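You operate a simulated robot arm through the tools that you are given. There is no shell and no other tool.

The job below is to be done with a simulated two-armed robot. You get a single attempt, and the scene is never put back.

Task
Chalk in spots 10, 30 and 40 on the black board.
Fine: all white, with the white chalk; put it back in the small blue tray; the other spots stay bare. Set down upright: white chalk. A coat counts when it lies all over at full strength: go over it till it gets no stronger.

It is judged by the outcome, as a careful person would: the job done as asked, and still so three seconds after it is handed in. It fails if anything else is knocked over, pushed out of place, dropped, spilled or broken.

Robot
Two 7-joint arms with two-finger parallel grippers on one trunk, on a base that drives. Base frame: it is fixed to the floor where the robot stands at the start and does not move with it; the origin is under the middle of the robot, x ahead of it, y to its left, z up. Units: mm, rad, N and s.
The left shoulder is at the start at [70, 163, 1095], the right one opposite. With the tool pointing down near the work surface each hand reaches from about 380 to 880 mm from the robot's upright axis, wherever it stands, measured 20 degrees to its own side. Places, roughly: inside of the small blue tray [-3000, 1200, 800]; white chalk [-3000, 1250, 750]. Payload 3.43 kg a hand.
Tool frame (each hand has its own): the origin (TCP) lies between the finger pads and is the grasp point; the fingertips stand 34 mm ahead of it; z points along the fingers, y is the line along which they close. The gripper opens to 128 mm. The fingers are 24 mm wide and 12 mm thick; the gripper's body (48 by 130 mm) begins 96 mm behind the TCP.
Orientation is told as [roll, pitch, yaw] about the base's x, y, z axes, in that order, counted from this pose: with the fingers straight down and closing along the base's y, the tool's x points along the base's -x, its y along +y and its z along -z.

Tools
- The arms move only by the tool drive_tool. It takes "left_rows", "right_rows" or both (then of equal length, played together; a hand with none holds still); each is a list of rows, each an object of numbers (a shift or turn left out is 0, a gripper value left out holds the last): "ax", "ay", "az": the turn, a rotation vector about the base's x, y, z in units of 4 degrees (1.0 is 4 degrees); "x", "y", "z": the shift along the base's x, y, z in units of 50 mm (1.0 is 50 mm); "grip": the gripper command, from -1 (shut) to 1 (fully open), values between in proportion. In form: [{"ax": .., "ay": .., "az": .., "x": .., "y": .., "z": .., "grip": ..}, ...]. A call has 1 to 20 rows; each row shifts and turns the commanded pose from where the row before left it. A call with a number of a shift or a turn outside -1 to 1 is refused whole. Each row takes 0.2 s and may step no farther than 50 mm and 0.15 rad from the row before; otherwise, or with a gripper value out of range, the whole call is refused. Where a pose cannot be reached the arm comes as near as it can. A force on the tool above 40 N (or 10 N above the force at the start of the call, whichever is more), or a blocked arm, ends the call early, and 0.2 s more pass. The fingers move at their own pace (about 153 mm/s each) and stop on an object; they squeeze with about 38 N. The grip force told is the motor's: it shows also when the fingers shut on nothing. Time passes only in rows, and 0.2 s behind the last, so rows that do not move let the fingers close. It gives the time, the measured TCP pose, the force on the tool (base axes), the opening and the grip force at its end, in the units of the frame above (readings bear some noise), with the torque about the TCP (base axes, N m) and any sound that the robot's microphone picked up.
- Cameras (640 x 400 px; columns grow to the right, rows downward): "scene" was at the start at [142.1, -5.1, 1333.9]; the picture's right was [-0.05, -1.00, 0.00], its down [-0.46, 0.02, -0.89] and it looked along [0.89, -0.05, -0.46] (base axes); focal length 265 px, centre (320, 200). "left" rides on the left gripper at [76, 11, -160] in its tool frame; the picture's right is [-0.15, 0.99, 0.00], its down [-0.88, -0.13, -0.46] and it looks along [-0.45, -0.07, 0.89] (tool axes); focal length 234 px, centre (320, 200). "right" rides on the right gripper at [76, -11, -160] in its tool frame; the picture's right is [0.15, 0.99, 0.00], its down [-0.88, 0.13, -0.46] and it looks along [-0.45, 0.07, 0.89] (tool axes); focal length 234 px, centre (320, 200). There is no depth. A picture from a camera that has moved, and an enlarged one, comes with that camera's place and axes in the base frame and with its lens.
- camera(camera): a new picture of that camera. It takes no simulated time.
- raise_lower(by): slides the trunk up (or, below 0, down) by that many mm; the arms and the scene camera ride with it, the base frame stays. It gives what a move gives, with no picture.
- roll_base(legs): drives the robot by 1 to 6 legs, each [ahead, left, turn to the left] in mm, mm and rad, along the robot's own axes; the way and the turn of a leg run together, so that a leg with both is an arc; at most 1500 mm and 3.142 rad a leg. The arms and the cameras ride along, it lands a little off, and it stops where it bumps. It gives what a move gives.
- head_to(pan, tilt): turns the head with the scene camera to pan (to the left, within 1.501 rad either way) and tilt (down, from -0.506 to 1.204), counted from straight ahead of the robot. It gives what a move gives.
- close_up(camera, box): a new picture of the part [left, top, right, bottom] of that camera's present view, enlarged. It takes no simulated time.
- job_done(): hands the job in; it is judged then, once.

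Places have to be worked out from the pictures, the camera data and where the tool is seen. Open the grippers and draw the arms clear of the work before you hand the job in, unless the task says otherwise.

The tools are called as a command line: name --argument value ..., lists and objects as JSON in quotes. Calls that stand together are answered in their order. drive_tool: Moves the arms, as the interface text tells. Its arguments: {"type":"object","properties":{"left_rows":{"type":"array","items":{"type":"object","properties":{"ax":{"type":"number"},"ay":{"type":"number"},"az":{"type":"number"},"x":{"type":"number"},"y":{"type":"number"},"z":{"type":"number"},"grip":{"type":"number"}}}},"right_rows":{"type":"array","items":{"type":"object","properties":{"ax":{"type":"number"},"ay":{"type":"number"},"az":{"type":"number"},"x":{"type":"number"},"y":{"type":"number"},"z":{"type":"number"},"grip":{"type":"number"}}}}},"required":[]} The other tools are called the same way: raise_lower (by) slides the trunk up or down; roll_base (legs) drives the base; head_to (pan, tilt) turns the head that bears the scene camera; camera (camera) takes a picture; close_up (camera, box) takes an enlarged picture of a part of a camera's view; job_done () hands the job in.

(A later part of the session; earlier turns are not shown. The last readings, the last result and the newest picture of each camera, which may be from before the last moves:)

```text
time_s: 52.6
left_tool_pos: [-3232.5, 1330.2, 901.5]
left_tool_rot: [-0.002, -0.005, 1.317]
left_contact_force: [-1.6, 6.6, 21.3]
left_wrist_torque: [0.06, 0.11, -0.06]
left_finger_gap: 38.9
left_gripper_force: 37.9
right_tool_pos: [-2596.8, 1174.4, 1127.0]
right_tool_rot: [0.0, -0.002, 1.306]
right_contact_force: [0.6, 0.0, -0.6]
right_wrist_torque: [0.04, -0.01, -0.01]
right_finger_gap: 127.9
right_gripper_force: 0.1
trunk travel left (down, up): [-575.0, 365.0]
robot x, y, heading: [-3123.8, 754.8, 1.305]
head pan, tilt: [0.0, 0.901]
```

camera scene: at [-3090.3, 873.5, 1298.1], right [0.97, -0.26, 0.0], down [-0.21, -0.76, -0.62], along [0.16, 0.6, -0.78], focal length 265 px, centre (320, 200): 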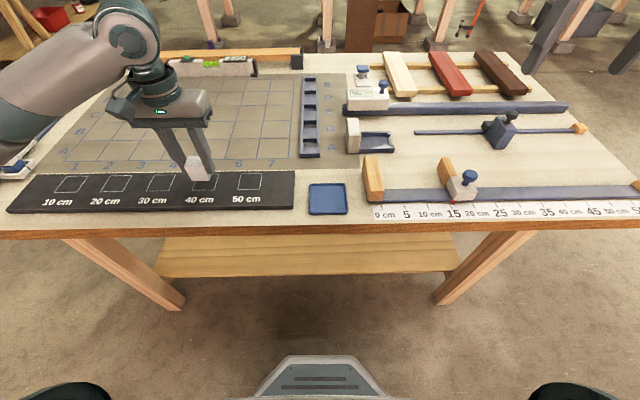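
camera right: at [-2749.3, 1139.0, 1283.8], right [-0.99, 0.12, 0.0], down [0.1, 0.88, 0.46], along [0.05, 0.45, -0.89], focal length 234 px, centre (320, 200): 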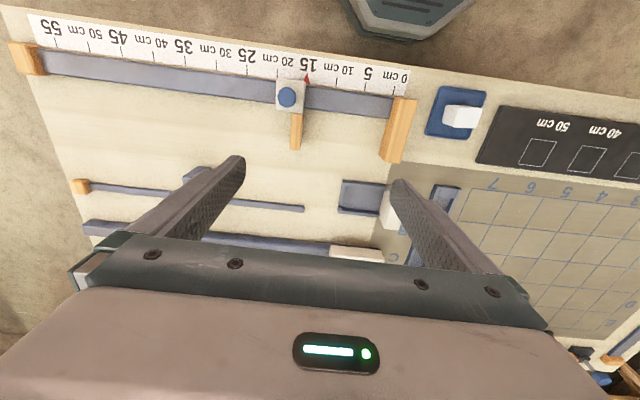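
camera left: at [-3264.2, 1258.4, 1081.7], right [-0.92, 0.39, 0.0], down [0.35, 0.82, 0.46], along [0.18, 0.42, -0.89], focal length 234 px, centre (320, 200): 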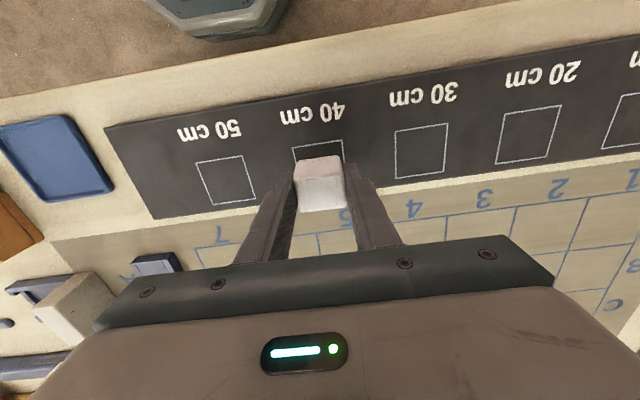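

Contact: about 10 N per mm, with the board reached at commanded z ≈902. I ease off about 1.2 mm (≈8 N) and run a first raster over spot 40: six lines ±10 mm along the edge direction, stepped across ±14 mm.

drive_tool --left_rows '[{"x": -0.269, "y": -0.24, "z": 0.024}, {"x": 0.1936, "y": -0.05}, {"x": 0.1936, "y": -0.05}, {"x": 0.028, "y": 0.1084}, {"x": -0.1936, "y": 0.05}, {"x": -0.1936, "y": 0.05}, {"x": 0.028, "y": 0.1084}, {"x": 0.1936, "y": -0.05}, {"x": 0.1936, "y": -0.05}, {"x": 0.028, "y": 0.1084}, {"x": -0.1936, "y": 0.05}, {"x": -0.1936, "y": 0.05}, {"x": 0.028, "y": 0.1084}, {"x": 0.1936, "y": -0.05}, {"x": 0.1936, "y": -0.05}, {"x": 0.028, "y": 0.1084}, {"x": -0.1936, "y": 0.05}, {"x": -0.1936, "y": 0.05}, {"x": 0}]'

close_up --camera "scene" --box '[130, 130, 310, 230]'

close_up --camera "left" --box '[240, 100, 400, 220]'

```text
time_s: 56.6
left_tool_pos: [-3237.9, 1344.2, 901.6]
left_tool_rot: [0.001, 0.0, 1.317]
left_contact_force: [5.2, -2.3, 10.8]
left_wrist_torque: [-0.09, -0.21, 0.01]
left_finger_gap: 39.2
left_gripper_force: 37.9
right_tool_pos: [-2595.8, 1174.5, 1125.7]
right_tool_rot: [0.002, -0.002, 1.305]
right_contact_force: [0.4, -0.4, 0.6]
right_wrist_torque: [-0.05, 0.02, 0.01]
right_finger_gap: 128.0
right_gripper_force: 0.0
trunk travel left (down, up): [-575.0, 365.0]
robot x, y, heading: [-3122.7, 752.4, 1.308]
head pan, tilt: [0.0, 0.901]
```

```text
3.56 times, centred on (220, 180) of scene
camera zoom: at [-3089.5, 872.4, 1298.2], right [0.96, -0.26, 0.0], down [-0.21, -0.76, -0.62], along [0.16, 0.6, -0.78], focal length 943 px, centre (676, 271)
```

zoom: 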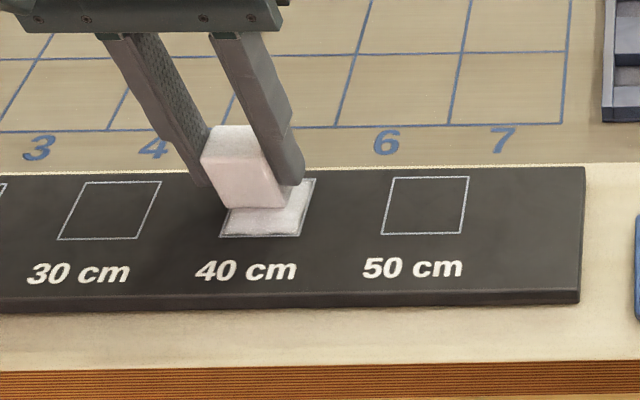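

```text
3.33 times, centred on (320, 160) of left
camera zoom: at [-3268.1, 1274.4, 1060.8], right [-0.92, 0.39, 0.0], down [0.35, 0.82, 0.46], along [0.18, 0.42, -0.89], focal length 781 px, centre (320, 333)
```

zoom: 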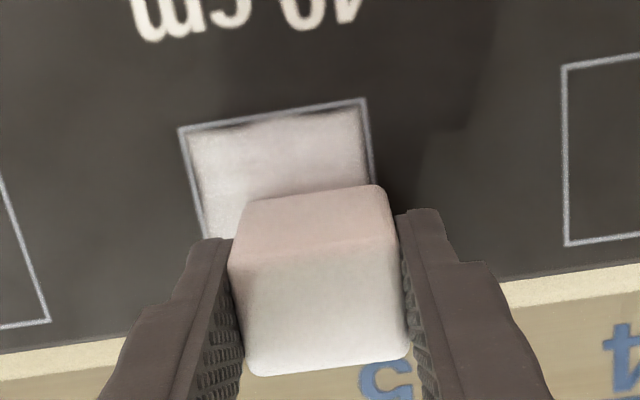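

The chalk lays a good coat; a thin 2–3 mm dark band remains just inside the outline, so the effective contact patch is about 25 x 17 mm. I run a second, slightly wider pass (±14 along, +17 to -19 across).

drive_tool --left_rows '[{"x": -0.0574, "y": 0.0975}, {"x": 0.2711, "y": -0.07}, {"x": 0.2711, "y": -0.07}, {"x": -0.036, "y": -0.1394}, {"x": -0.2711, "y": 0.07}, {"x": -0.2711, "y": 0.07}, {"x": -0.036, "y": -0.1394}, {"x": 0.2711, "y": -0.07}, {"x": 0.2711, "y": -0.07}, {"x": -0.036, "y": -0.1394}, {"x": -0.2711, "y": 0.07}, {"x": -0.2711, "y": 0.07}, {"x": -0.036, "y": -0.1394}, {"x": 0.2711, "y": -0.07}, {"x": 0.2711, "y": -0.07}, {"x": -0.036, "y": -0.1394}, {"x": -0.2711, "y": 0.07}, {"x": -0.2711, "y": 0.07}, {"x": 0}]'

close_up --camera "scene" --box '[130, 130, 310, 230]'

close_up --camera "left" --box '[240, 100, 400, 220]'

```text
time_s: 60.6
left_tool_pos: [-3249.4, 1314.3, 901.1]
left_tool_rot: [0.0, -0.001, 1.317]
left_contact_force: [4.1, -2.4, 9.4]
left_wrist_torque: [-0.03, -0.28, -0.02]
left_finger_gap: 38.9
left_gripper_force: 38.5
right_tool_pos: [-2594.7, 1175.3, 1126.3]
right_tool_rot: [0.002, -0.003, 1.305]
right_contact_force: [0.5, -1.0, -0.6]
right_wrist_torque: [0.0, 0.01, -0.03]
right_finger_gap: 128.0
right_gripper_force: 0.0
trunk travel left (down, up): [-575.0, 365.0]
robot x, y, heading: [-3122.9, 751.3, 1.304]
head pan, tilt: [0.0, 0.901]
```

```text
3.56 times, centred on (220, 180) of scene
camera zoom: at [-3089.5, 872.3, 1298.1], right [0.96, -0.26, 0.0], down [-0.21, -0.76, -0.62], along [0.16, 0.6, -0.78], focal length 943 px, centre (676, 271)
```

zoom: 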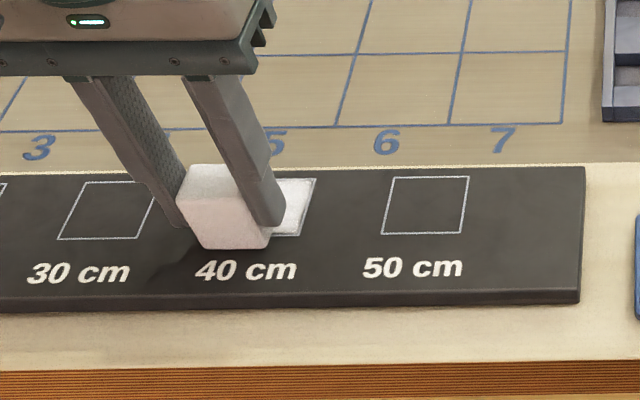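

```text
3.33 times, centred on (320, 160) of left
camera zoom: at [-3280.2, 1242.9, 1060.8], right [-0.92, 0.39, 0.0], down [0.35, 0.82, 0.46], along [0.18, 0.42, -0.89], focal length 781 px, centre (320, 333)
```

zoom: 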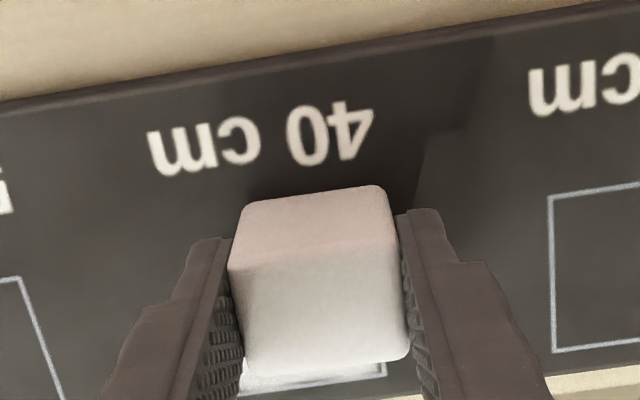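

I lift the chalk and back it away over the table behind the board to inspect spot 40.

drive_tool --left_rows '[{"z": 0.4}, {"z": 0.3}, {"x": 0.333, "y": 0.73}, {"x": 0.333, "y": 0.73}, {"x": 0}]'

close_up --camera "scene" --box '[130, 130, 310, 230]'

close_up --camera "left" --box '[240, 60, 400, 180]'

```text
time_s: 61.8
left_tool_pos: [-3219.7, 1384.7, 935.5]
left_tool_rot: [0.001, 0.0, 1.318]
left_contact_force: [0.0, 0.6, -1.3]
left_wrist_torque: [0.01, -0.01, -0.01]
left_finger_gap: 39.1
left_gripper_force: 38.3
right_tool_pos: [-2596.1, 1175.3, 1126.2]
right_tool_rot: [0.001, 0.001, 1.306]
right_contact_force: [0.1, 0.1, 0.4]
right_wrist_torque: [0.0, -0.04, 0.02]
right_finger_gap: 127.9
right_gripper_force: 0.1
trunk travel left (down, up): [-575.0, 365.0]
robot x, y, heading: [-3125.2, 751.3, 1.304]
head pan, tilt: [0.0, 0.901]
```

```text
3.56 times, centred on (220, 180) of scene
camera zoom: at [-3091.2, 873.4, 1298.1], right [0.97, -0.26, 0.0], down [-0.2, -0.76, -0.62], along [0.16, 0.6, -0.78], focal length 943 px, centre (676, 271)
```

zoom: 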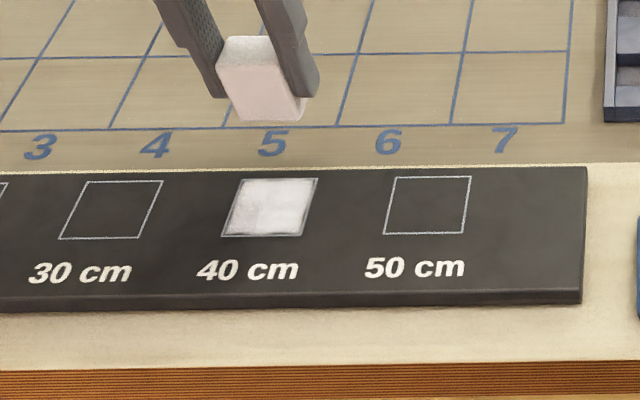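

```text
3.33 times, centred on (320, 120) of left
camera zoom: at [-3249.4, 1315.1, 1093.8], right [-0.92, 0.39, 0.0], down [0.35, 0.82, 0.46], along [0.18, 0.42, -0.89], focal length 781 px, centre (320, 467)
```

zoom: 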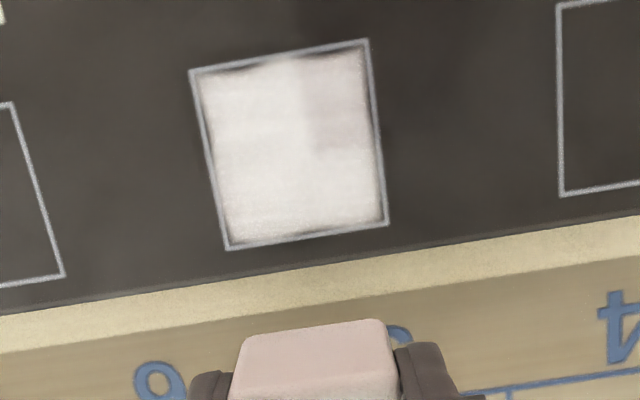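

Spot 40 is nearly all white; the front-left part (upper right in the hand view) is a bit weaker. I bring the chalk back down for further passes.

drive_tool --left_rows '[{"x": -0.5, "y": -0.738}, {"z": -0.3}, {"z": -0.2}, {"z": -0.12}, {"z": -0.08}, {"z": 0}]'

```text
time_s: 63.2
left_tool_pos: [-3243.4, 1350.8, 901.6]
left_tool_rot: [0.0, -0.003, 1.318]
left_contact_force: [-3.1, 2.6, 11.3]
left_wrist_torque: [0.0, 0.14, -0.04]
left_finger_gap: 39.2
left_gripper_force: 38.0
right_tool_pos: [-2596.0, 1175.0, 1126.7]
right_tool_rot: [0.0, 0.0, 1.304]
right_contact_force: [0.4, 0.1, -0.2]
right_wrist_torque: [-0.02, -0.02, 0.01]
right_finger_gap: 127.9
right_gripper_force: 0.0
trunk travel left (down, up): [-575.0, 365.0]
robot x, y, heading: [-3123.8, 749.1, 1.304]
head pan, tilt: [0.0, 0.901]
```

Back in contact at ~11 N. I run a denser third pass over the whole of spot 40.

drive_tool --left_rows '[{"x": 0.2905, "y": -0.075}, {"x": 0.2905, "y": -0.075}, {"x": -0.0325, "y": -0.1259}, {"x": -0.2905, "y": 0.075}, {"x": -0.2905, "y": 0.075}, {"x": -0.0325, "y": -0.1259}, {"x": 0.2905, "y": -0.075}, {"x": 0.2905, "y": -0.075}, {"x": -0.0325, "y": -0.1259}, {"x": -0.2905, "y": 0.075}, {"x": -0.2905, "y": 0.075}, {"x": -0.0325, "y": -0.1259}, {"x": 0.2905, "y": -0.075}, {"x": 0.2905, "y": -0.075}, {"x": -0.0325, "y": -0.1259}, {"x": -0.2905, "y": 0.075}, {"x": -0.2905, "y": 0.075}, {"x": -0.0325, "y": -0.1259}, {"x": 0.2905, "y": -0.075}, {"x": 0.2905, "y": -0.075}]'

drive_tool --left_rows '[{"x": 0.0325, "y": 0.1259}, {"x": -0.2905, "y": 0.075}, {"x": -0.2905, "y": 0.075}, {"x": 0.0325, "y": 0.1259}, {"x": 0.2905, "y": -0.075}, {"x": 0.2905, "y": -0.075}, {"x": 0.0325, "y": 0.1259}, {"x": -0.2905, "y": 0.075}, {"x": -0.2905, "y": 0.075}, {"x": 0.0325, "y": 0.1259}, {"x": 0.2905, "y": -0.075}, {"x": 0.2905, "y": -0.075}, {"x": 0.0325, "y": 0.1259}, {"x": -0.2905, "y": 0.075}, {"x": -0.2905, "y": 0.075}, {"x": 0.0325, "y": 0.1259}, {"x": 0.2905, "y": -0.075}, {"x": 0.2905, "y": -0.075}]'

drive_tool --left_rows '[{"z": 0.3}, {"z": 0.4}, {"x": -0.075, "y": 0.47}, {"x": -0.075, "y": 0.47}, {"x": 0}]'

close_up --camera "scene" --box '[130, 130, 310, 230]'

close_up --camera "left" --box '[240, 60, 400, 180]'

```text
time_s: 67.4
left_tool_pos: [-3223.0, 1304.7, 902.8]
left_tool_rot: [0.001, 0.001, 1.318]
left_contact_force: [0.0, -0.7, -1.4]
left_wrist_torque: [0.0, -0.01, 0.02]
left_finger_gap: 38.9
left_gripper_force: 38.4
right_tool_pos: [-2594.9, 1176.1, 1126.6]
right_tool_rot: [0.001, -0.001, 1.306]
right_contact_force: [0.2, 0.0, 0.1]
right_wrist_torque: [0.0, 0.01, 0.02]
right_finger_gap: 128.0
right_gripper_force: 0.1
trunk travel left (down, up): [-575.0, 365.0]
robot x, y, heading: [-3120.8, 752.2, 1.302]
head pan, tilt: [0.0, 0.901]
```

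```text
time_s: 71.2
left_tool_pos: [-3214.6, 1344.9, 901.0]
left_tool_rot: [0.0, 0.001, 1.317]
left_contact_force: [-0.4, 0.3, 2.3]
left_wrist_torque: [0.01, 0.03, 0.0]
left_finger_gap: 39.2
left_gripper_force: 38.2
right_tool_pos: [-2595.9, 1175.8, 1127.0]
right_tool_rot: [0.0, -0.001, 1.305]
right_contact_force: [-0.1, 0.2, 0.0]
right_wrist_torque: [-0.01, 0.05, 0.03]
right_finger_gap: 128.2
right_gripper_force: 0.1
trunk travel left (down, up): [-575.0, 365.0]
robot x, y, heading: [-3123.3, 751.5, 1.309]
head pan, tilt: [0.0, 0.901]
```

```text
time_s: 72.4
left_tool_pos: [-3221.9, 1391.1, 936.1]
left_tool_rot: [-0.001, 0.001, 1.317]
left_contact_force: [-1.2, 1.0, -0.5]
left_wrist_torque: [0.03, 0.0, -0.01]
left_finger_gap: 39.2
left_gripper_force: 37.8
right_tool_pos: [-2595.8, 1175.5, 1126.9]
right_tool_rot: [0.0, -0.001, 1.305]
right_contact_force: [0.1, 0.5, 0.0]
right_wrist_torque: [0.03, 0.01, 0.0]
right_finger_gap: 128.4
right_gripper_force: 0.0
trunk travel left (down, up): [-575.0, 365.0]
robot x, y, heading: [-3125.7, 752.8, 1.308]
head pan, tilt: [0.0, 0.901]
```

```text
3.56 times, centred on (220, 180) of scene
camera zoom: at [-3090.5, 873.6, 1298.0], right [0.97, -0.26, 0.0], down [-0.21, -0.76, -0.62], along [0.16, 0.6, -0.78], focal length 943 px, centre (676, 271)
```

zoom: 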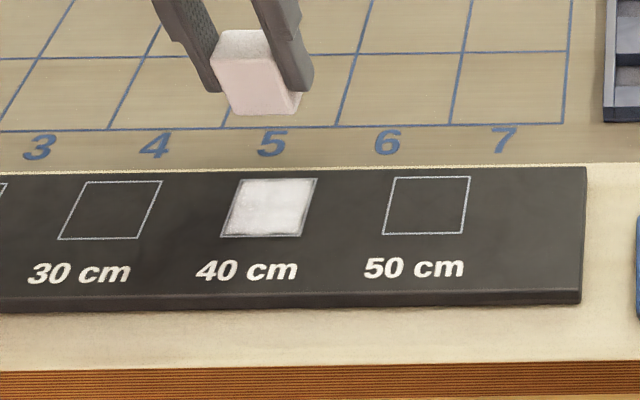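

```text
3.33 times, centred on (320, 120) of left
camera zoom: at [-3251.7, 1320.0, 1095.1], right [-0.92, 0.39, 0.0], down [0.35, 0.82, 0.46], along [0.18, 0.42, -0.89], focal length 781 px, centre (320, 467)
```

zoom: 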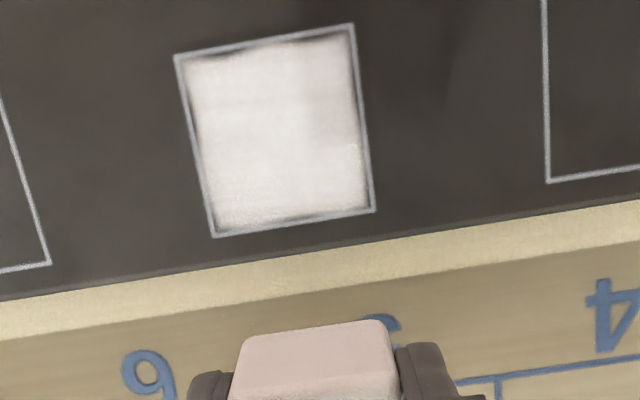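

The coat is stronger and more even, but the force had dropped to ~0 during those passes (the chalk slid up or wore slightly). I go back down about 0.8 mm lower for proper pressure.

drive_tool --left_rows '[{"x": -0.431, "y": -0.789}, {"z": -0.3}, {"z": -0.2}, {"z": -0.12}, {"z": -0.08}, {"z": -0.016}, {"z": 0}]'

```text
time_s: 74.0
left_tool_pos: [-3243.3, 1349.9, 901.7]
left_tool_rot: [-0.001, -0.002, 1.318]
left_contact_force: [-1.9, 3.0, 12.9]
left_wrist_torque: [0.02, 0.17, -0.03]
left_finger_gap: 39.1
left_gripper_force: 38.2
right_tool_pos: [-2597.0, 1175.7, 1127.3]
right_tool_rot: [0.001, -0.001, 1.304]
right_contact_force: [-0.6, -0.4, 0.3]
right_wrist_torque: [-0.02, 0.02, 0.02]
right_finger_gap: 128.2
right_gripper_force: 0.1
trunk travel left (down, up): [-575.0, 365.0]
robot x, y, heading: [-3123.4, 752.3, 1.301]
head pan, tilt: [0.0, 0.901]
```

Contact at ~13 N on this side. I stroke one line to the right side and read the force there, to check for a slope.

drive_tool --left_rows '[{"x": 0.2905, "y": -0.075}, {"x": 0.2905, "y": -0.075}, {"z": 0}]'

drive_tool --left_rows '[{"x": -0.2905, "y": 0.075}, {"x": -0.2905, "y": 0.075}, {"z": 0}]'

```text
time_s: 74.8
left_tool_pos: [-3214.0, 1343.8, 901.6]
left_tool_rot: [-0.001, -0.003, 1.316]
left_contact_force: [-6.7, 3.5, 20.6]
left_wrist_torque: [0.0, 0.27, -0.01]
left_finger_gap: 39.2
left_gripper_force: 37.6
right_tool_pos: [-2596.3, 1174.0, 1126.9]
right_tool_rot: [0.0, -0.001, 1.305]
right_contact_force: [-0.4, 0.8, -0.7]
right_wrist_torque: [-0.02, -0.03, -0.01]
right_finger_gap: 128.2
right_gripper_force: 0.1
trunk travel left (down, up): [-575.0, 365.0]
robot x, y, heading: [-3126.1, 750.1, 1.305]
head pan, tilt: [0.0, 0.901]
```

```text
time_s: 75.6
left_tool_pos: [-3241.5, 1350.4, 901.0]
left_tool_rot: [0.002, -0.002, 1.314]
left_contact_force: [6.0, -2.2, 16.2]
left_wrist_torque: [-0.11, -0.32, -0.03]
left_finger_gap: 39.3
left_gripper_force: 38.1
right_tool_pos: [-2596.3, 1173.8, 1126.0]
right_tool_rot: [0.002, -0.002, 1.305]
right_contact_force: [0.5, 0.6, -0.2]
right_wrist_torque: [0.04, 0.0, 0.0]
right_finger_gap: 128.2
right_gripper_force: 0.1
trunk travel left (down, up): [-575.0, 365.0]
robot x, y, heading: [-3124.3, 751.7, 1.305]
head pan, tilt: [0.0, 0.901]
```

The pressure is now 16–20 N, safely below the limit. I run two more full passes over spot 40.

drive_tool --left_rows '[{"x": 0.2905, "y": -0.075}, {"x": 0.2905, "y": -0.075}, {"x": -0.0325, "y": -0.1259}, {"x": -0.2905, "y": 0.075}, {"x": -0.2905, "y": 0.075}, {"x": -0.0325, "y": -0.1259}, {"x": 0.2905, "y": -0.075}, {"x": 0.2905, "y": -0.075}, {"x": -0.0325, "y": -0.1259}, {"x": -0.2905, "y": 0.075}, {"x": -0.2905, "y": 0.075}, {"x": -0.0325, "y": -0.1259}, {"x": 0.2905, "y": -0.075}, {"x": 0.2905, "y": -0.075}, {"x": -0.0325, "y": -0.1259}, {"x": -0.2905, "y": 0.075}, {"x": -0.2905, "y": 0.075}, {"x": -0.0325, "y": -0.1259}, {"x": 0.2905, "y": -0.075}, {"x": 0.2905, "y": -0.075}]'

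drive_tool --left_rows '[{"x": 0.0325, "y": 0.1259}, {"x": -0.2905, "y": 0.075}, {"x": -0.2905, "y": 0.075}, {"x": 0.0325, "y": 0.1259}, {"x": 0.2905, "y": -0.075}, {"x": 0.2905, "y": -0.075}, {"x": 0.0325, "y": 0.1259}, {"x": -0.2905, "y": 0.075}, {"x": -0.2905, "y": 0.075}, {"x": 0.0325, "y": 0.1259}, {"x": 0.2905, "y": -0.075}, {"x": 0.2905, "y": -0.075}, {"x": 0.0325, "y": 0.1259}, {"x": -0.2905, "y": 0.075}, {"x": -0.2905, "y": 0.075}, {"x": 0.0325, "y": 0.1259}, {"x": 0.2905, "y": -0.075}, {"x": 0.2905, "y": -0.075}]'

drive_tool --left_rows '[{"z": 0.3}, {"z": 0.4}, {"x": -0.075, "y": 0.47}, {"x": -0.075, "y": 0.47}, {"x": 0}]'

close_up --camera "scene" --box '[130, 130, 310, 230]'

close_up --camera "left" --box '[240, 60, 400, 180]'

```text
time_s: 79.8
left_tool_pos: [-3223.0, 1305.9, 901.7]
left_tool_rot: [0.002, 0.001, 1.319]
left_contact_force: [-3.0, 2.7, 11.7]
left_wrist_torque: [0.07, 0.12, -0.03]
left_finger_gap: 38.9
left_gripper_force: 38.3
right_tool_pos: [-2597.5, 1174.6, 1126.3]
right_tool_rot: [-0.002, 0.0, 1.306]
right_contact_force: [0.7, -0.4, -0.4]
right_wrist_torque: [-0.04, 0.03, 0.0]
right_finger_gap: 127.8
right_gripper_force: 0.0
trunk travel left (down, up): [-575.0, 365.0]
robot x, y, heading: [-3125.0, 751.0, 1.31]
head pan, tilt: [0.0, 0.901]
```

```text
time_s: 83.6
left_tool_pos: [-3212.9, 1343.5, 900.9]
left_tool_rot: [-0.002, -0.001, 1.319]
left_contact_force: [-1.2, 1.4, 5.2]
left_wrist_torque: [0.04, 0.01, 0.01]
left_finger_gap: 39.0
left_gripper_force: 38.5
right_tool_pos: [-2595.6, 1175.2, 1125.8]
right_tool_rot: [-0.001, 0.002, 1.306]
right_contact_force: [-0.6, -0.5, -0.2]
right_wrist_torque: [0.01, 0.01, 0.01]
right_finger_gap: 127.8
right_gripper_force: 0.2
trunk travel left (down, up): [-575.0, 365.0]
robot x, y, heading: [-3121.3, 750.3, 1.305]
head pan, tilt: [0.0, 0.901]
```

```text
time_s: 84.8
left_tool_pos: [-3221.3, 1391.0, 935.5]
left_tool_rot: [-0.001, -0.001, 1.315]
left_contact_force: [-0.3, -0.1, -1.0]
left_wrist_torque: [0.06, 0.04, -0.01]
left_finger_gap: 39.2
left_gripper_force: 37.8
right_tool_pos: [-2596.9, 1176.1, 1125.4]
right_tool_rot: [-0.001, 0.001, 1.305]
right_contact_force: [0.4, 0.3, -0.3]
right_wrist_torque: [0.01, 0.01, 0.01]
right_finger_gap: 128.0
right_gripper_force: 0.0
trunk travel left (down, up): [-575.0, 365.0]
robot x, y, heading: [-3121.7, 751.4, 1.303]
head pan, tilt: [0.0, 0.901]
```

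```text
3.56 times, centred on (220, 180) of scene
camera zoom: at [-3090.5, 873.6, 1298.0], right [0.97, -0.26, 0.0], down [-0.21, -0.76, -0.62], along [0.16, 0.6, -0.78], focal length 943 px, centre (676, 271)
```

zoom: 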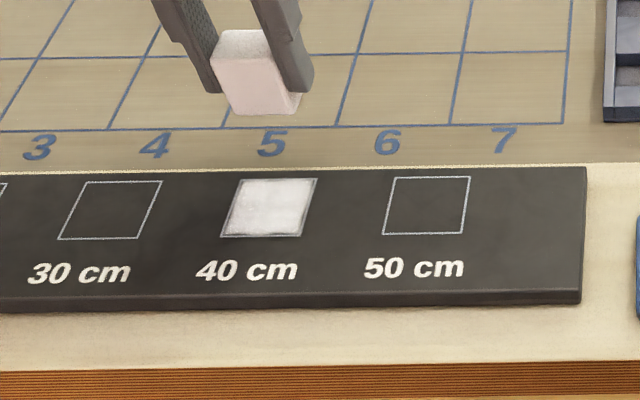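

```text
3.33 times, centred on (320, 120) of left
camera zoom: at [-3251.7, 1319.5, 1095.0], right [-0.92, 0.39, 0.0], down [0.35, 0.82, 0.46], along [0.18, 0.42, -0.89], focal length 781 px, centre (320, 467)
```

zoom: 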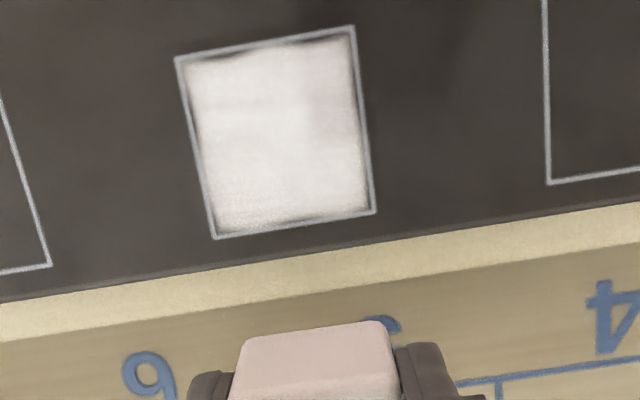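

The picture barely changed with the last two passes; the faint grey patch lines up with the hand's shadow on the board. I zoom tighter from the scene camera to judge evenness.

close_up --camera "scene" --box '[180, 170, 228, 200]'

close_up --camera "left" --box '[275, 60, 345, 125]'

close_up --camera "right" --box '[440, 60, 640, 200]'

```text
13.33 times, centred on (204, 185) of scene
camera zoom: at [-3090.5, 873.6, 1298.0], right [0.97, -0.26, 0.0], down [-0.21, -0.76, -0.62], along [0.16, 0.6, -0.78], focal length 3536 px, centre (1867, 400)
```

zoom: 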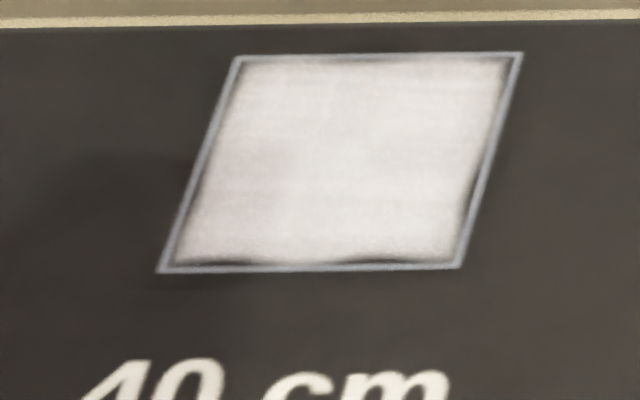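

```text
6.15 times, centred on (310, 92) of left
camera zoom: at [-3251.7, 1319.5, 1095.0], right [-0.92, 0.39, 0.0], down [0.35, 0.82, 0.46], along [0.18, 0.42, -0.89], focal length 1441 px, centre (382, 862)
```

zoom: 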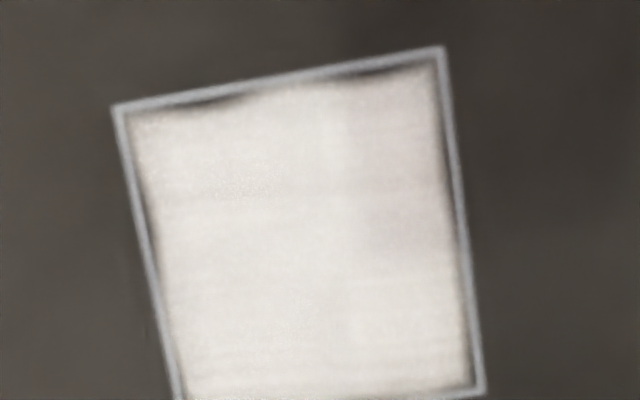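

```text
2.86 times, centred on (540, 130) of right
camera zoom: at [-2606.7, 1099.9, 1285.2], right [-0.99, 0.12, 0.0], down [0.1, 0.88, 0.46], along [0.05, 0.45, -0.89], focal length 669 px, centre (-309, 400)
```

zoom: 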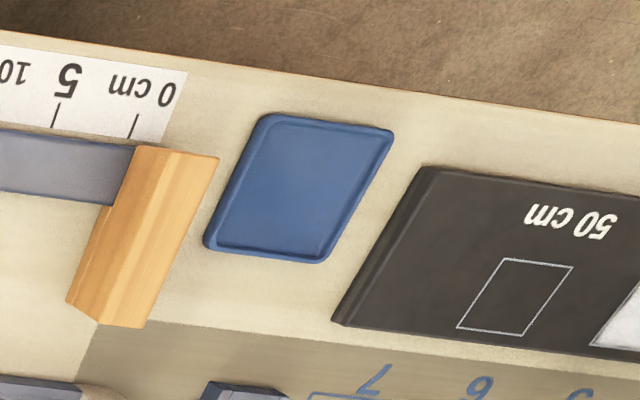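

The coat on spot 40 looks even and unchanged between passes, with the outline's rough edge being the mark's texture. I now carry the chalk over spot 30 (100 mm further left) and lower it gently.

drive_tool --left_rows '[{"x": -0.789, "y": -0.096}, {"x": -0.789, "y": -0.096}, {"x": -0.79, "y": -0.096}, {"x": 0}, {"z": -0.3}, {"z": -0.2}, {"z": -0.1}, {"z": -0.06}, {"z": 0}]'

close_up --camera "left" --box '[200, 60, 440, 220]'

close_up --camera "scene" --box '[90, 130, 270, 230]'

```text
time_s: 86.8
left_tool_pos: [-3339.9, 1376.0, 903.4]
left_tool_rot: [0.001, 0.0, 1.318]
left_contact_force: [-0.9, 0.0, -2.1]
left_wrist_torque: [0.0, -0.01, 0.0]
left_finger_gap: 39.1
left_gripper_force: 37.8
right_tool_pos: [-2595.9, 1176.1, 1126.9]
right_tool_rot: [-0.001, 0.001, 1.305]
right_contact_force: [0.4, 0.2, 0.7]
right_wrist_torque: [0.03, -0.02, 0.0]
right_finger_gap: 128.1
right_gripper_force: 0.0
trunk travel left (down, up): [-575.0, 365.0]
robot x, y, heading: [-3123.5, 752.0, 1.308]
head pan, tilt: [0.0, 0.901]
```

```text
2.50 times, centred on (320, 140) of left
camera zoom: at [-3369.7, 1305.8, 1062.0], right [-0.92, 0.39, 0.0], down [0.35, 0.82, 0.46], along [0.18, 0.42, -0.89], focal length 585 px, centre (320, 350)
```

zoom: 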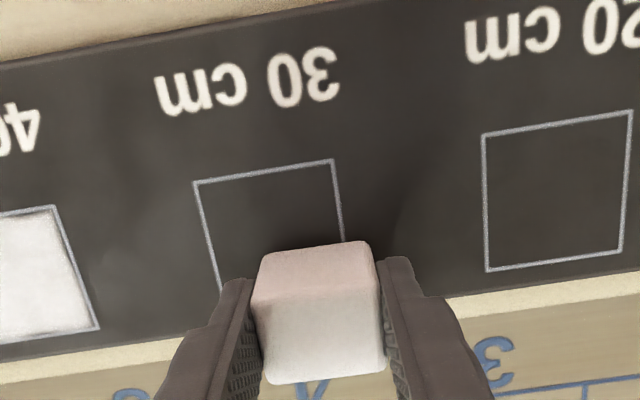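

```text
3.56 times, centred on (180, 180) of scene
camera zoom: at [-3090.4, 873.7, 1298.0], right [0.97, -0.26, 0.0], down [-0.21, -0.76, -0.62], along [0.16, 0.6, -0.78], focal length 943 px, centre (818, 271)
```

zoom: 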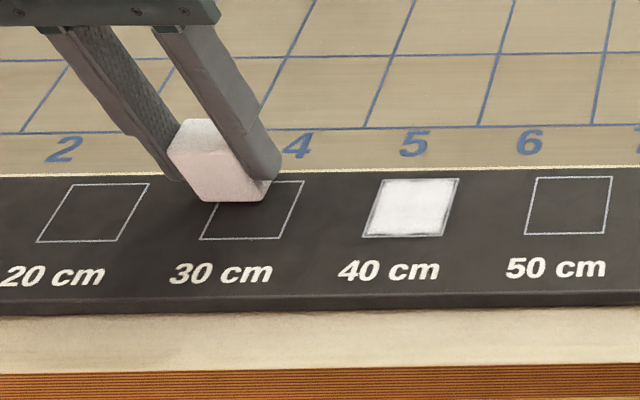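

The hand is right where planned over spot 30's back-left area, and spot 40 looks uniformly white without the shadow. I lower the last 2 mm and check the force.

drive_tool --left_rows '[{"z": -0.02}, {"z": -0.02}, {"z": 0}]'

```text
time_s: 87.6
left_tool_pos: [-3340.3, 1375.3, 901.5]
left_tool_rot: [0.002, -0.001, 1.318]
left_contact_force: [0.3, 1.0, -1.2]
left_wrist_torque: [0.02, -0.03, -0.01]
left_finger_gap: 39.2
left_gripper_force: 38.2
right_tool_pos: [-2596.1, 1175.4, 1125.8]
right_tool_rot: [-0.001, -0.001, 1.305]
right_contact_force: [-0.1, 0.2, 0.3]
right_wrist_torque: [0.05, -0.03, -0.04]
right_finger_gap: 128.1
right_gripper_force: 0.0
trunk travel left (down, up): [-575.0, 365.0]
robot x, y, heading: [-3121.0, 754.3, 1.309]
head pan, tilt: [0.0, 0.901]
```

No contact yet; the chalk sits slightly higher in the grip now. I lower another millimetre.

drive_tool --left_rows '[{"z": -0.02}, {"z": 0}]'

```text
time_s: 88.2
left_tool_pos: [-3339.7, 1376.5, 899.5]
left_tool_rot: [-0.001, -0.002, 1.317]
left_contact_force: [-1.8, 3.9, 7.7]
left_wrist_torque: [0.05, 0.08, 0.01]
left_finger_gap: 39.3
left_gripper_force: 37.9
right_tool_pos: [-2597.0, 1175.9, 1126.3]
right_tool_rot: [0.002, 0.0, 1.306]
right_contact_force: [-0.5, -0.1, 0.2]
right_wrist_torque: [-0.01, -0.01, 0.0]
right_finger_gap: 128.0
right_gripper_force: 0.1
trunk travel left (down, up): [-575.0, 365.0]
robot x, y, heading: [-3126.2, 750.7, 1.308]
head pan, tilt: [0.0, 0.901]
```

Contact at ~8 N. I press another 0.5 mm and run two full passes over spot 30.

drive_tool --left_rows '[{"x": 0.2905, "y": -0.075, "z": -0.01}, {"x": 0.2905, "y": -0.075}, {"x": -0.0325, "y": -0.1259}, {"x": -0.2905, "y": 0.075}, {"x": -0.2905, "y": 0.075}, {"x": -0.0325, "y": -0.1259}, {"x": 0.2905, "y": -0.075}, {"x": 0.2905, "y": -0.075}, {"x": -0.0325, "y": -0.1259}, {"x": -0.2905, "y": 0.075}, {"x": -0.2905, "y": 0.075}, {"x": -0.0325, "y": -0.1259}, {"x": 0.2905, "y": -0.075}, {"x": 0.2905, "y": -0.075}, {"x": -0.0325, "y": -0.1259}, {"x": -0.2905, "y": 0.075}, {"x": -0.2905, "y": 0.075}, {"x": -0.0325, "y": -0.1259}, {"x": 0.2905, "y": -0.075}, {"x": 0.2905, "y": -0.075}]'

drive_tool --left_rows '[{"x": 0.0325, "y": 0.1259}, {"x": -0.2905, "y": 0.075}, {"x": -0.2905, "y": 0.075}, {"x": 0.0325, "y": 0.1259}, {"x": 0.2905, "y": -0.075}, {"x": 0.2905, "y": -0.075}, {"x": 0.0325, "y": 0.1259}, {"x": -0.2905, "y": 0.075}, {"x": -0.2905, "y": 0.075}, {"x": 0.0325, "y": 0.1259}, {"x": 0.2905, "y": -0.075}, {"x": 0.2905, "y": -0.075}, {"x": 0.0325, "y": 0.1259}, {"x": -0.2905, "y": 0.075}, {"x": -0.2905, "y": 0.075}, {"x": 0.0325, "y": 0.1259}, {"x": 0.2905, "y": -0.075}, {"x": 0.2905, "y": -0.075}]'

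```text
time_s: 92.4
left_tool_pos: [-3320.7, 1329.3, 900.3]
left_tool_rot: [0.0, -0.001, 1.318]
left_contact_force: [-5.3, 2.0, 13.2]
left_wrist_torque: [0.03, 0.06, 0.03]
left_finger_gap: 39.1
left_gripper_force: 37.7
right_tool_pos: [-2596.6, 1175.0, 1126.7]
right_tool_rot: [0.001, -0.001, 1.306]
right_contact_force: [-0.9, -1.5, 0.7]
right_wrist_torque: [-0.01, 0.01, -0.01]
right_finger_gap: 128.1
right_gripper_force: 0.0
trunk travel left (down, up): [-575.0, 365.0]
robot x, y, heading: [-3122.3, 750.1, 1.305]
head pan, tilt: [0.0, 0.901]
```

```text
time_s: 96.2
left_tool_pos: [-3313.2, 1368.6, 899.2]
left_tool_rot: [0.002, -0.002, 1.32]
left_contact_force: [-5.9, 0.9, 16.2]
left_wrist_torque: [-0.03, 0.16, 0.0]
left_finger_gap: 39.2
left_gripper_force: 38.5
right_tool_pos: [-2597.9, 1174.3, 1126.4]
right_tool_rot: [0.0, 0.001, 1.306]
right_contact_force: [0.5, -0.2, -0.6]
right_wrist_torque: [-0.01, 0.02, 0.02]
right_finger_gap: 128.0
right_gripper_force: 0.1
trunk travel left (down, up): [-575.0, 365.0]
robot x, y, heading: [-3125.5, 752.8, 1.307]
head pan, tilt: [0.0, 0.901]
```

Forces stayed at 13–16 N. I run two more full passes over spot 30 in mirrored order.

drive_tool --left_rows '[{"x": -0.2905, "y": 0.075}, {"x": -0.2905, "y": 0.075}, {"x": -0.0325, "y": -0.1259}, {"x": 0.2905, "y": -0.075}, {"x": 0.2905, "y": -0.075}, {"x": -0.0325, "y": -0.1259}, {"x": -0.2905, "y": 0.075}, {"x": -0.2905, "y": 0.075}, {"x": -0.0325, "y": -0.1259}, {"x": 0.2905, "y": -0.075}, {"x": 0.2905, "y": -0.075}, {"x": -0.0325, "y": -0.1259}, {"x": -0.2905, "y": 0.075}, {"x": -0.2905, "y": 0.075}, {"x": -0.0325, "y": -0.1259}, {"x": 0.2905, "y": -0.075}, {"x": 0.2905, "y": -0.075}, {"x": -0.0325, "y": -0.1259}, {"x": -0.2905, "y": 0.075}, {"x": -0.2905, "y": 0.075}]'

drive_tool --left_rows '[{"x": 0.0325, "y": 0.1259}, {"x": 0.2905, "y": -0.075}, {"x": 0.2905, "y": -0.075}, {"x": 0.0325, "y": 0.1259}, {"x": -0.2905, "y": 0.075}, {"x": -0.2905, "y": 0.075}, {"x": 0.0325, "y": 0.1259}, {"x": 0.2905, "y": -0.075}, {"x": 0.2905, "y": -0.075}, {"x": 0.0325, "y": 0.1259}, {"x": -0.2905, "y": 0.075}, {"x": -0.2905, "y": 0.075}, {"x": 0.0325, "y": 0.1259}, {"x": 0.2905, "y": -0.075}, {"x": 0.2905, "y": -0.075}, {"x": 0.0325, "y": 0.1259}, {"x": -0.2905, "y": 0.075}, {"x": -0.2905, "y": 0.075}]'

drive_tool --left_rows '[{"z": 0.3}, {"z": 0.4}, {"x": -0.075, "y": 0.47}, {"x": -0.075, "y": 0.47}, {"x": 0}]'

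close_up --camera "scene" --box '[90, 130, 270, 230]'

close_up --camera "left" --box '[160, 40, 400, 200]'

```text
time_s: 100.4
left_tool_pos: [-3348.0, 1337.3, 899.4]
left_tool_rot: [0.0, -0.001, 1.315]
left_contact_force: [3.0, -1.2, 11.6]
left_wrist_torque: [-0.08, -0.2, -0.01]
left_finger_gap: 39.2
left_gripper_force: 37.8
right_tool_pos: [-2596.7, 1174.2, 1125.8]
right_tool_rot: [0.002, -0.001, 1.303]
right_contact_force: [-0.4, -0.8, 0.0]
right_wrist_torque: [-0.02, 0.0, -0.02]
right_finger_gap: 128.0
right_gripper_force: 0.0
trunk travel left (down, up): [-575.0, 365.0]
robot x, y, heading: [-3131.0, 749.2, 1.305]
head pan, tilt: [0.0, 0.901]
```

```text
time_s: 104.2
left_tool_pos: [-3340.0, 1377.5, 900.2]
left_tool_rot: [0.0, 0.0, 1.316]
left_contact_force: [-0.5, -0.1, -1.6]
left_wrist_torque: [0.0, -0.02, 0.01]
left_finger_gap: 39.2
left_gripper_force: 38.0
right_tool_pos: [-2596.7, 1175.1, 1126.5]
right_tool_rot: [0.0, 0.0, 1.305]
right_contact_force: [0.2, -0.1, 0.0]
right_wrist_torque: [0.01, 0.01, -0.02]
right_finger_gap: 127.9
right_gripper_force: 0.0
trunk travel left (down, up): [-575.0, 365.0]
robot x, y, heading: [-3122.6, 755.6, 1.309]
head pan, tilt: [0.0, 0.901]
```

```text
time_s: 105.4
left_tool_pos: [-3346.8, 1423.8, 934.9]
left_tool_rot: [0.0, -0.001, 1.317]
left_contact_force: [0.0, -0.3, -0.8]
left_wrist_torque: [-0.03, 0.0, -0.01]
left_finger_gap: 39.4
left_gripper_force: 37.8
right_tool_pos: [-2598.1, 1175.1, 1126.9]
right_tool_rot: [0.001, -0.001, 1.305]
right_contact_force: [-1.2, 0.5, -0.1]
right_wrist_torque: [0.0, 0.02, 0.03]
right_finger_gap: 128.0
right_gripper_force: 0.0
trunk travel left (down, up): [-575.0, 365.0]
robot x, y, heading: [-3122.9, 753.8, 1.306]
head pan, tilt: [0.0, 0.901]
```

```text
3.56 times, centred on (180, 180) of scene
camera zoom: at [-3090.7, 873.5, 1298.1], right [0.97, -0.26, 0.0], down [-0.21, -0.76, -0.62], along [0.16, 0.6, -0.78], focal length 943 px, centre (818, 271)
```

zoom: 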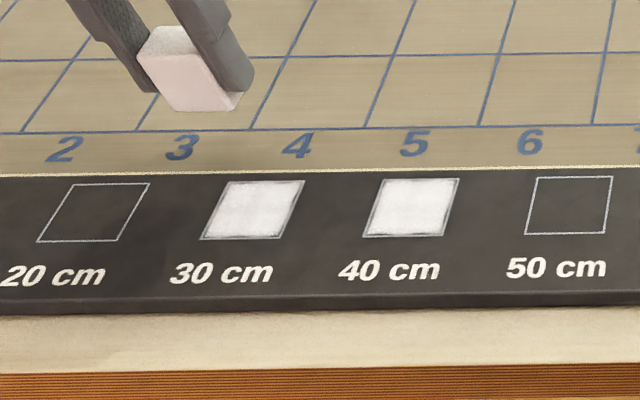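

```text
2.50 times, centred on (280, 120) of left
camera zoom: at [-3376.5, 1354.2, 1094.8], right [-0.92, 0.39, 0.0], down [0.35, 0.82, 0.46], along [0.18, 0.42, -0.89], focal length 585 px, centre (420, 400)
```

zoom: 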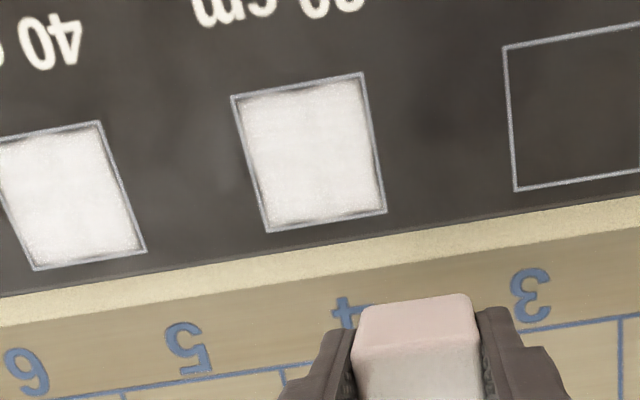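

Spots 30 and 40 look alike, with the same edge texture. I zoom in on both to compare strength before going on.

close_up --camera "scene" --box '[140, 165, 230, 205]'

close_up --camera "left" --box '[155, 60, 325, 155]'

```text
7.11 times, centred on (185, 185) of scene
camera zoom: at [-3090.7, 873.5, 1298.1], right [0.97, -0.26, 0.0], down [-0.21, -0.76, -0.62], along [0.16, 0.6, -0.78], focal length 1886 px, centre (1280, 307)
```

zoom: 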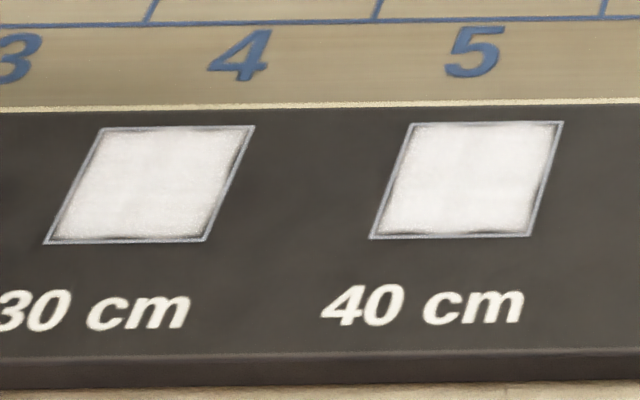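

```text
3.76 times, centred on (240, 108) of left
camera zoom: at [-3376.5, 1354.2, 1094.8], right [-0.92, 0.39, 0.0], down [0.35, 0.82, 0.46], along [0.18, 0.42, -0.89], focal length 882 px, centre (621, 548)
```

zoom: 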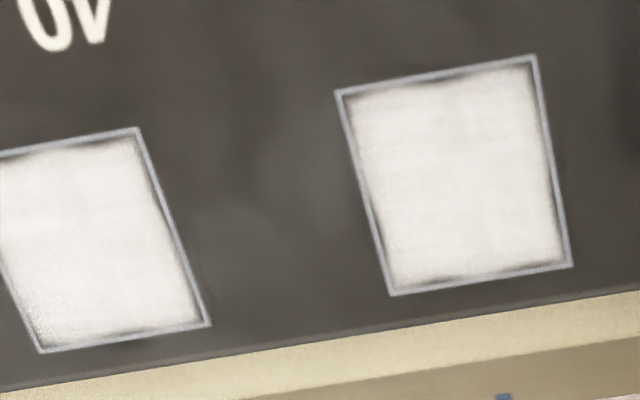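

Both coats look equally strong and even. I carry the chalk 200 mm further left to spot 10 and lower it to just above the board.

drive_tool --left_rows '[{"x": -0.744, "y": 0.0124}, {"x": -0.744, "y": 0.0124}, {"x": -0.744, "y": 0.0124}, {"x": -0.744, "y": 0.0124}, {"x": -0.746, "y": 0.0124}, {"x": 0}, {"z": -0.3}, {"z": -0.2}, {"z": -0.1}, {"z": -0.06}, {"z": 0}]'

close_up --camera "left" --box '[200, 60, 440, 220]'

close_up --camera "scene" --box '[0, 100, 200, 230]'

```text
time_s: 107.8
left_tool_pos: [-3534.3, 1426.6, 900.8]
left_tool_rot: [0.0, 0.0, 1.316]
left_contact_force: [0.1, 0.6, -0.7]
left_wrist_torque: [-0.02, -0.01, -0.01]
left_finger_gap: 39.1
left_gripper_force: 37.9
right_tool_pos: [-2596.7, 1175.5, 1126.1]
right_tool_rot: [0.001, 0.0, 1.306]
right_contact_force: [0.5, 0.3, -0.3]
right_wrist_torque: [0.0, -0.04, 0.03]
right_finger_gap: 127.8
right_gripper_force: 0.0
trunk travel left (down, up): [-575.0, 365.0]
robot x, y, heading: [-3124.0, 758.9, 1.307]
head pan, tilt: [0.0, 0.901]
```

```text
2.50 times, centred on (320, 140) of left
camera zoom: at [-3563.4, 1356.1, 1059.7], right [-0.92, 0.39, 0.0], down [0.35, 0.82, 0.46], along [0.18, 0.42, -0.89], focal length 585 px, centre (320, 350)
```

zoom: 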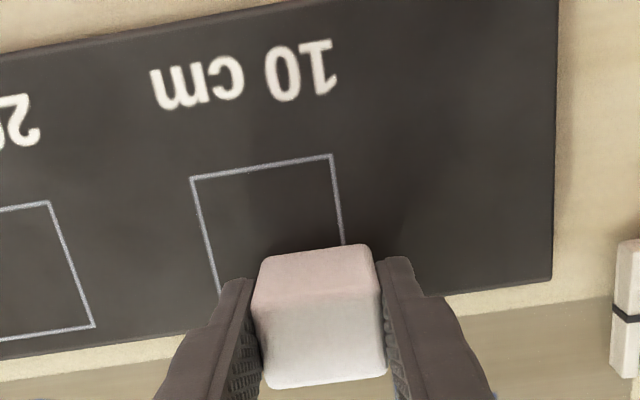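

```text
3.08 times, centred on (100, 165) of scene
camera zoom: at [-3090.4, 873.8, 1298.0], right [0.97, -0.26, 0.0], down [-0.21, -0.76, -0.62], along [0.16, 0.6, -0.78], focal length 816 px, centre (997, 308)
```

zoom: 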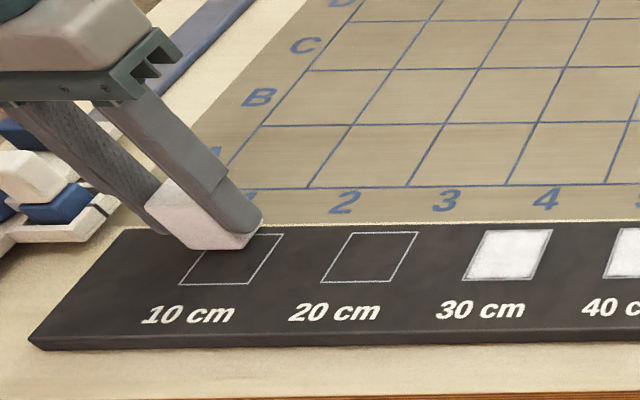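

Spot 10 lies under the chalk just as spot 30 did (about 1 mm forward, which I correct). I lower in 1 mm steps to contact.

drive_tool --left_rows '[{"x": -0.005, "y": -0.019, "z": -0.02}, {"z": 0}]'

drive_tool --left_rows '[{"z": -0.02}, {"z": 0}]'

```text
time_s: 108.4
left_tool_pos: [-3534.0, 1425.3, 900.3]
left_tool_rot: [0.001, 0.0, 1.316]
left_contact_force: [-0.1, -0.6, -0.5]
left_wrist_torque: [0.01, -0.02, 0.0]
left_finger_gap: 39.1
left_gripper_force: 38.6
right_tool_pos: [-2596.5, 1175.5, 1125.3]
right_tool_rot: [-0.002, 0.0, 1.306]
right_contact_force: [-0.6, -0.1, 0.8]
right_wrist_torque: [-0.01, -0.02, 0.0]
right_finger_gap: 128.1
right_gripper_force: 0.0
trunk travel left (down, up): [-575.0, 365.0]
robot x, y, heading: [-3122.4, 751.1, 1.302]
head pan, tilt: [0.0, 0.901]
```

```text
time_s: 109.0
left_tool_pos: [-3533.0, 1425.9, 899.6]
left_tool_rot: [0.0, 0.0, 1.317]
left_contact_force: [-0.4, 0.6, 1.2]
left_wrist_torque: [0.04, 0.0, 0.01]
left_finger_gap: 38.8
left_gripper_force: 37.6
right_tool_pos: [-2596.1, 1176.4, 1125.4]
right_tool_rot: [-0.001, 0.0, 1.305]
right_contact_force: [0.9, -0.2, -0.3]
right_wrist_torque: [-0.01, 0.02, 0.03]
right_finger_gap: 128.1
right_gripper_force: 0.1
trunk travel left (down, up): [-575.0, 365.0]
robot x, y, heading: [-3123.7, 749.2, 1.306]
head pan, tilt: [0.0, 0.901]
```

Just touching. I press about 1 mm more and read the force.

drive_tool --left_rows '[{"z": -0.02}, {"z": 0}]'

```text
time_s: 109.6
left_tool_pos: [-3534.4, 1425.6, 899.1]
left_tool_rot: [0.001, -0.001, 1.317]
left_contact_force: [-1.3, 3.6, 8.8]
left_wrist_torque: [0.09, 0.0, 0.01]
left_finger_gap: 39.3
left_gripper_force: 38.1
right_tool_pos: [-2595.1, 1174.9, 1125.2]
right_tool_rot: [0.0, -0.001, 1.306]
right_contact_force: [0.1, 0.1, -0.4]
right_wrist_torque: [-0.01, 0.0, -0.02]
right_finger_gap: 128.2
right_gripper_force: 0.0
trunk travel left (down, up): [-575.0, 365.0]
robot x, y, heading: [-3120.9, 751.4, 1.308]
head pan, tilt: [0.0, 0.901]
```

Contact at ~9 N. I press half a millimetre more and run four full passes over spot 10, as on the other spots.

drive_tool --left_rows '[{"x": 0.2905, "y": -0.075, "z": -0.01}, {"x": 0.2905, "y": -0.075}, {"x": -0.0325, "y": -0.1259}, {"x": -0.2905, "y": 0.075}, {"x": -0.2905, "y": 0.075}, {"x": -0.0325, "y": -0.1259}, {"x": 0.2905, "y": -0.075}, {"x": 0.2905, "y": -0.075}, {"x": -0.0325, "y": -0.1259}, {"x": -0.2905, "y": 0.075}, {"x": -0.2905, "y": 0.075}, {"x": -0.0325, "y": -0.1259}, {"x": 0.2905, "y": -0.075}, {"x": 0.2905, "y": -0.075}, {"x": -0.0325, "y": -0.1259}, {"x": -0.2905, "y": 0.075}, {"x": -0.2905, "y": 0.075}, {"x": -0.0325, "y": -0.1259}, {"x": 0.2905, "y": -0.075}, {"x": 0.2905, "y": -0.075}]'

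drive_tool --left_rows '[{"x": 0.0325, "y": 0.1259}, {"x": -0.2905, "y": 0.075}, {"x": -0.2905, "y": 0.075}, {"x": 0.0325, "y": 0.1259}, {"x": 0.2905, "y": -0.075}, {"x": 0.2905, "y": -0.075}, {"x": 0.0325, "y": 0.1259}, {"x": -0.2905, "y": 0.075}, {"x": -0.2905, "y": 0.075}, {"x": 0.0325, "y": 0.1259}, {"x": 0.2905, "y": -0.075}, {"x": 0.2905, "y": -0.075}, {"x": 0.0325, "y": 0.1259}, {"x": -0.2905, "y": 0.075}, {"x": -0.2905, "y": 0.075}, {"x": 0.0325, "y": 0.1259}, {"x": 0.2905, "y": -0.075}, {"x": 0.2905, "y": -0.075}]'

```text
time_s: 113.8
left_tool_pos: [-3515.8, 1379.2, 899.1]
left_tool_rot: [0.001, -0.002, 1.317]
left_contact_force: [-4.4, 1.2, 14.2]
left_wrist_torque: [-0.03, 0.14, 0.03]
left_finger_gap: 39.0
left_gripper_force: 38.0
right_tool_pos: [-2596.8, 1174.4, 1126.6]
right_tool_rot: [0.001, -0.003, 1.307]
right_contact_force: [0.3, 0.0, -0.3]
right_wrist_torque: [0.0, 0.02, -0.03]
right_finger_gap: 128.2
right_gripper_force: 0.0
trunk travel left (down, up): [-575.0, 365.0]
robot x, y, heading: [-3125.4, 753.7, 1.304]
head pan, tilt: [0.0, 0.901]
```

```text
time_s: 117.6
left_tool_pos: [-3504.8, 1415.5, 899.8]
left_tool_rot: [0.001, -0.001, 1.319]
left_contact_force: [-6.1, -0.4, 16.4]
left_wrist_torque: [0.01, 0.23, 0.04]
left_finger_gap: 39.2
left_gripper_force: 37.9
right_tool_pos: [-2596.0, 1173.8, 1126.6]
right_tool_rot: [0.0, -0.002, 1.305]
right_contact_force: [0.4, 0.1, 0.1]
right_wrist_torque: [0.02, -0.05, 0.02]
right_finger_gap: 127.9
right_gripper_force: 0.0
trunk travel left (down, up): [-575.0, 365.0]
robot x, y, heading: [-3126.9, 755.5, 1.309]
head pan, tilt: [0.0, 0.901]
```

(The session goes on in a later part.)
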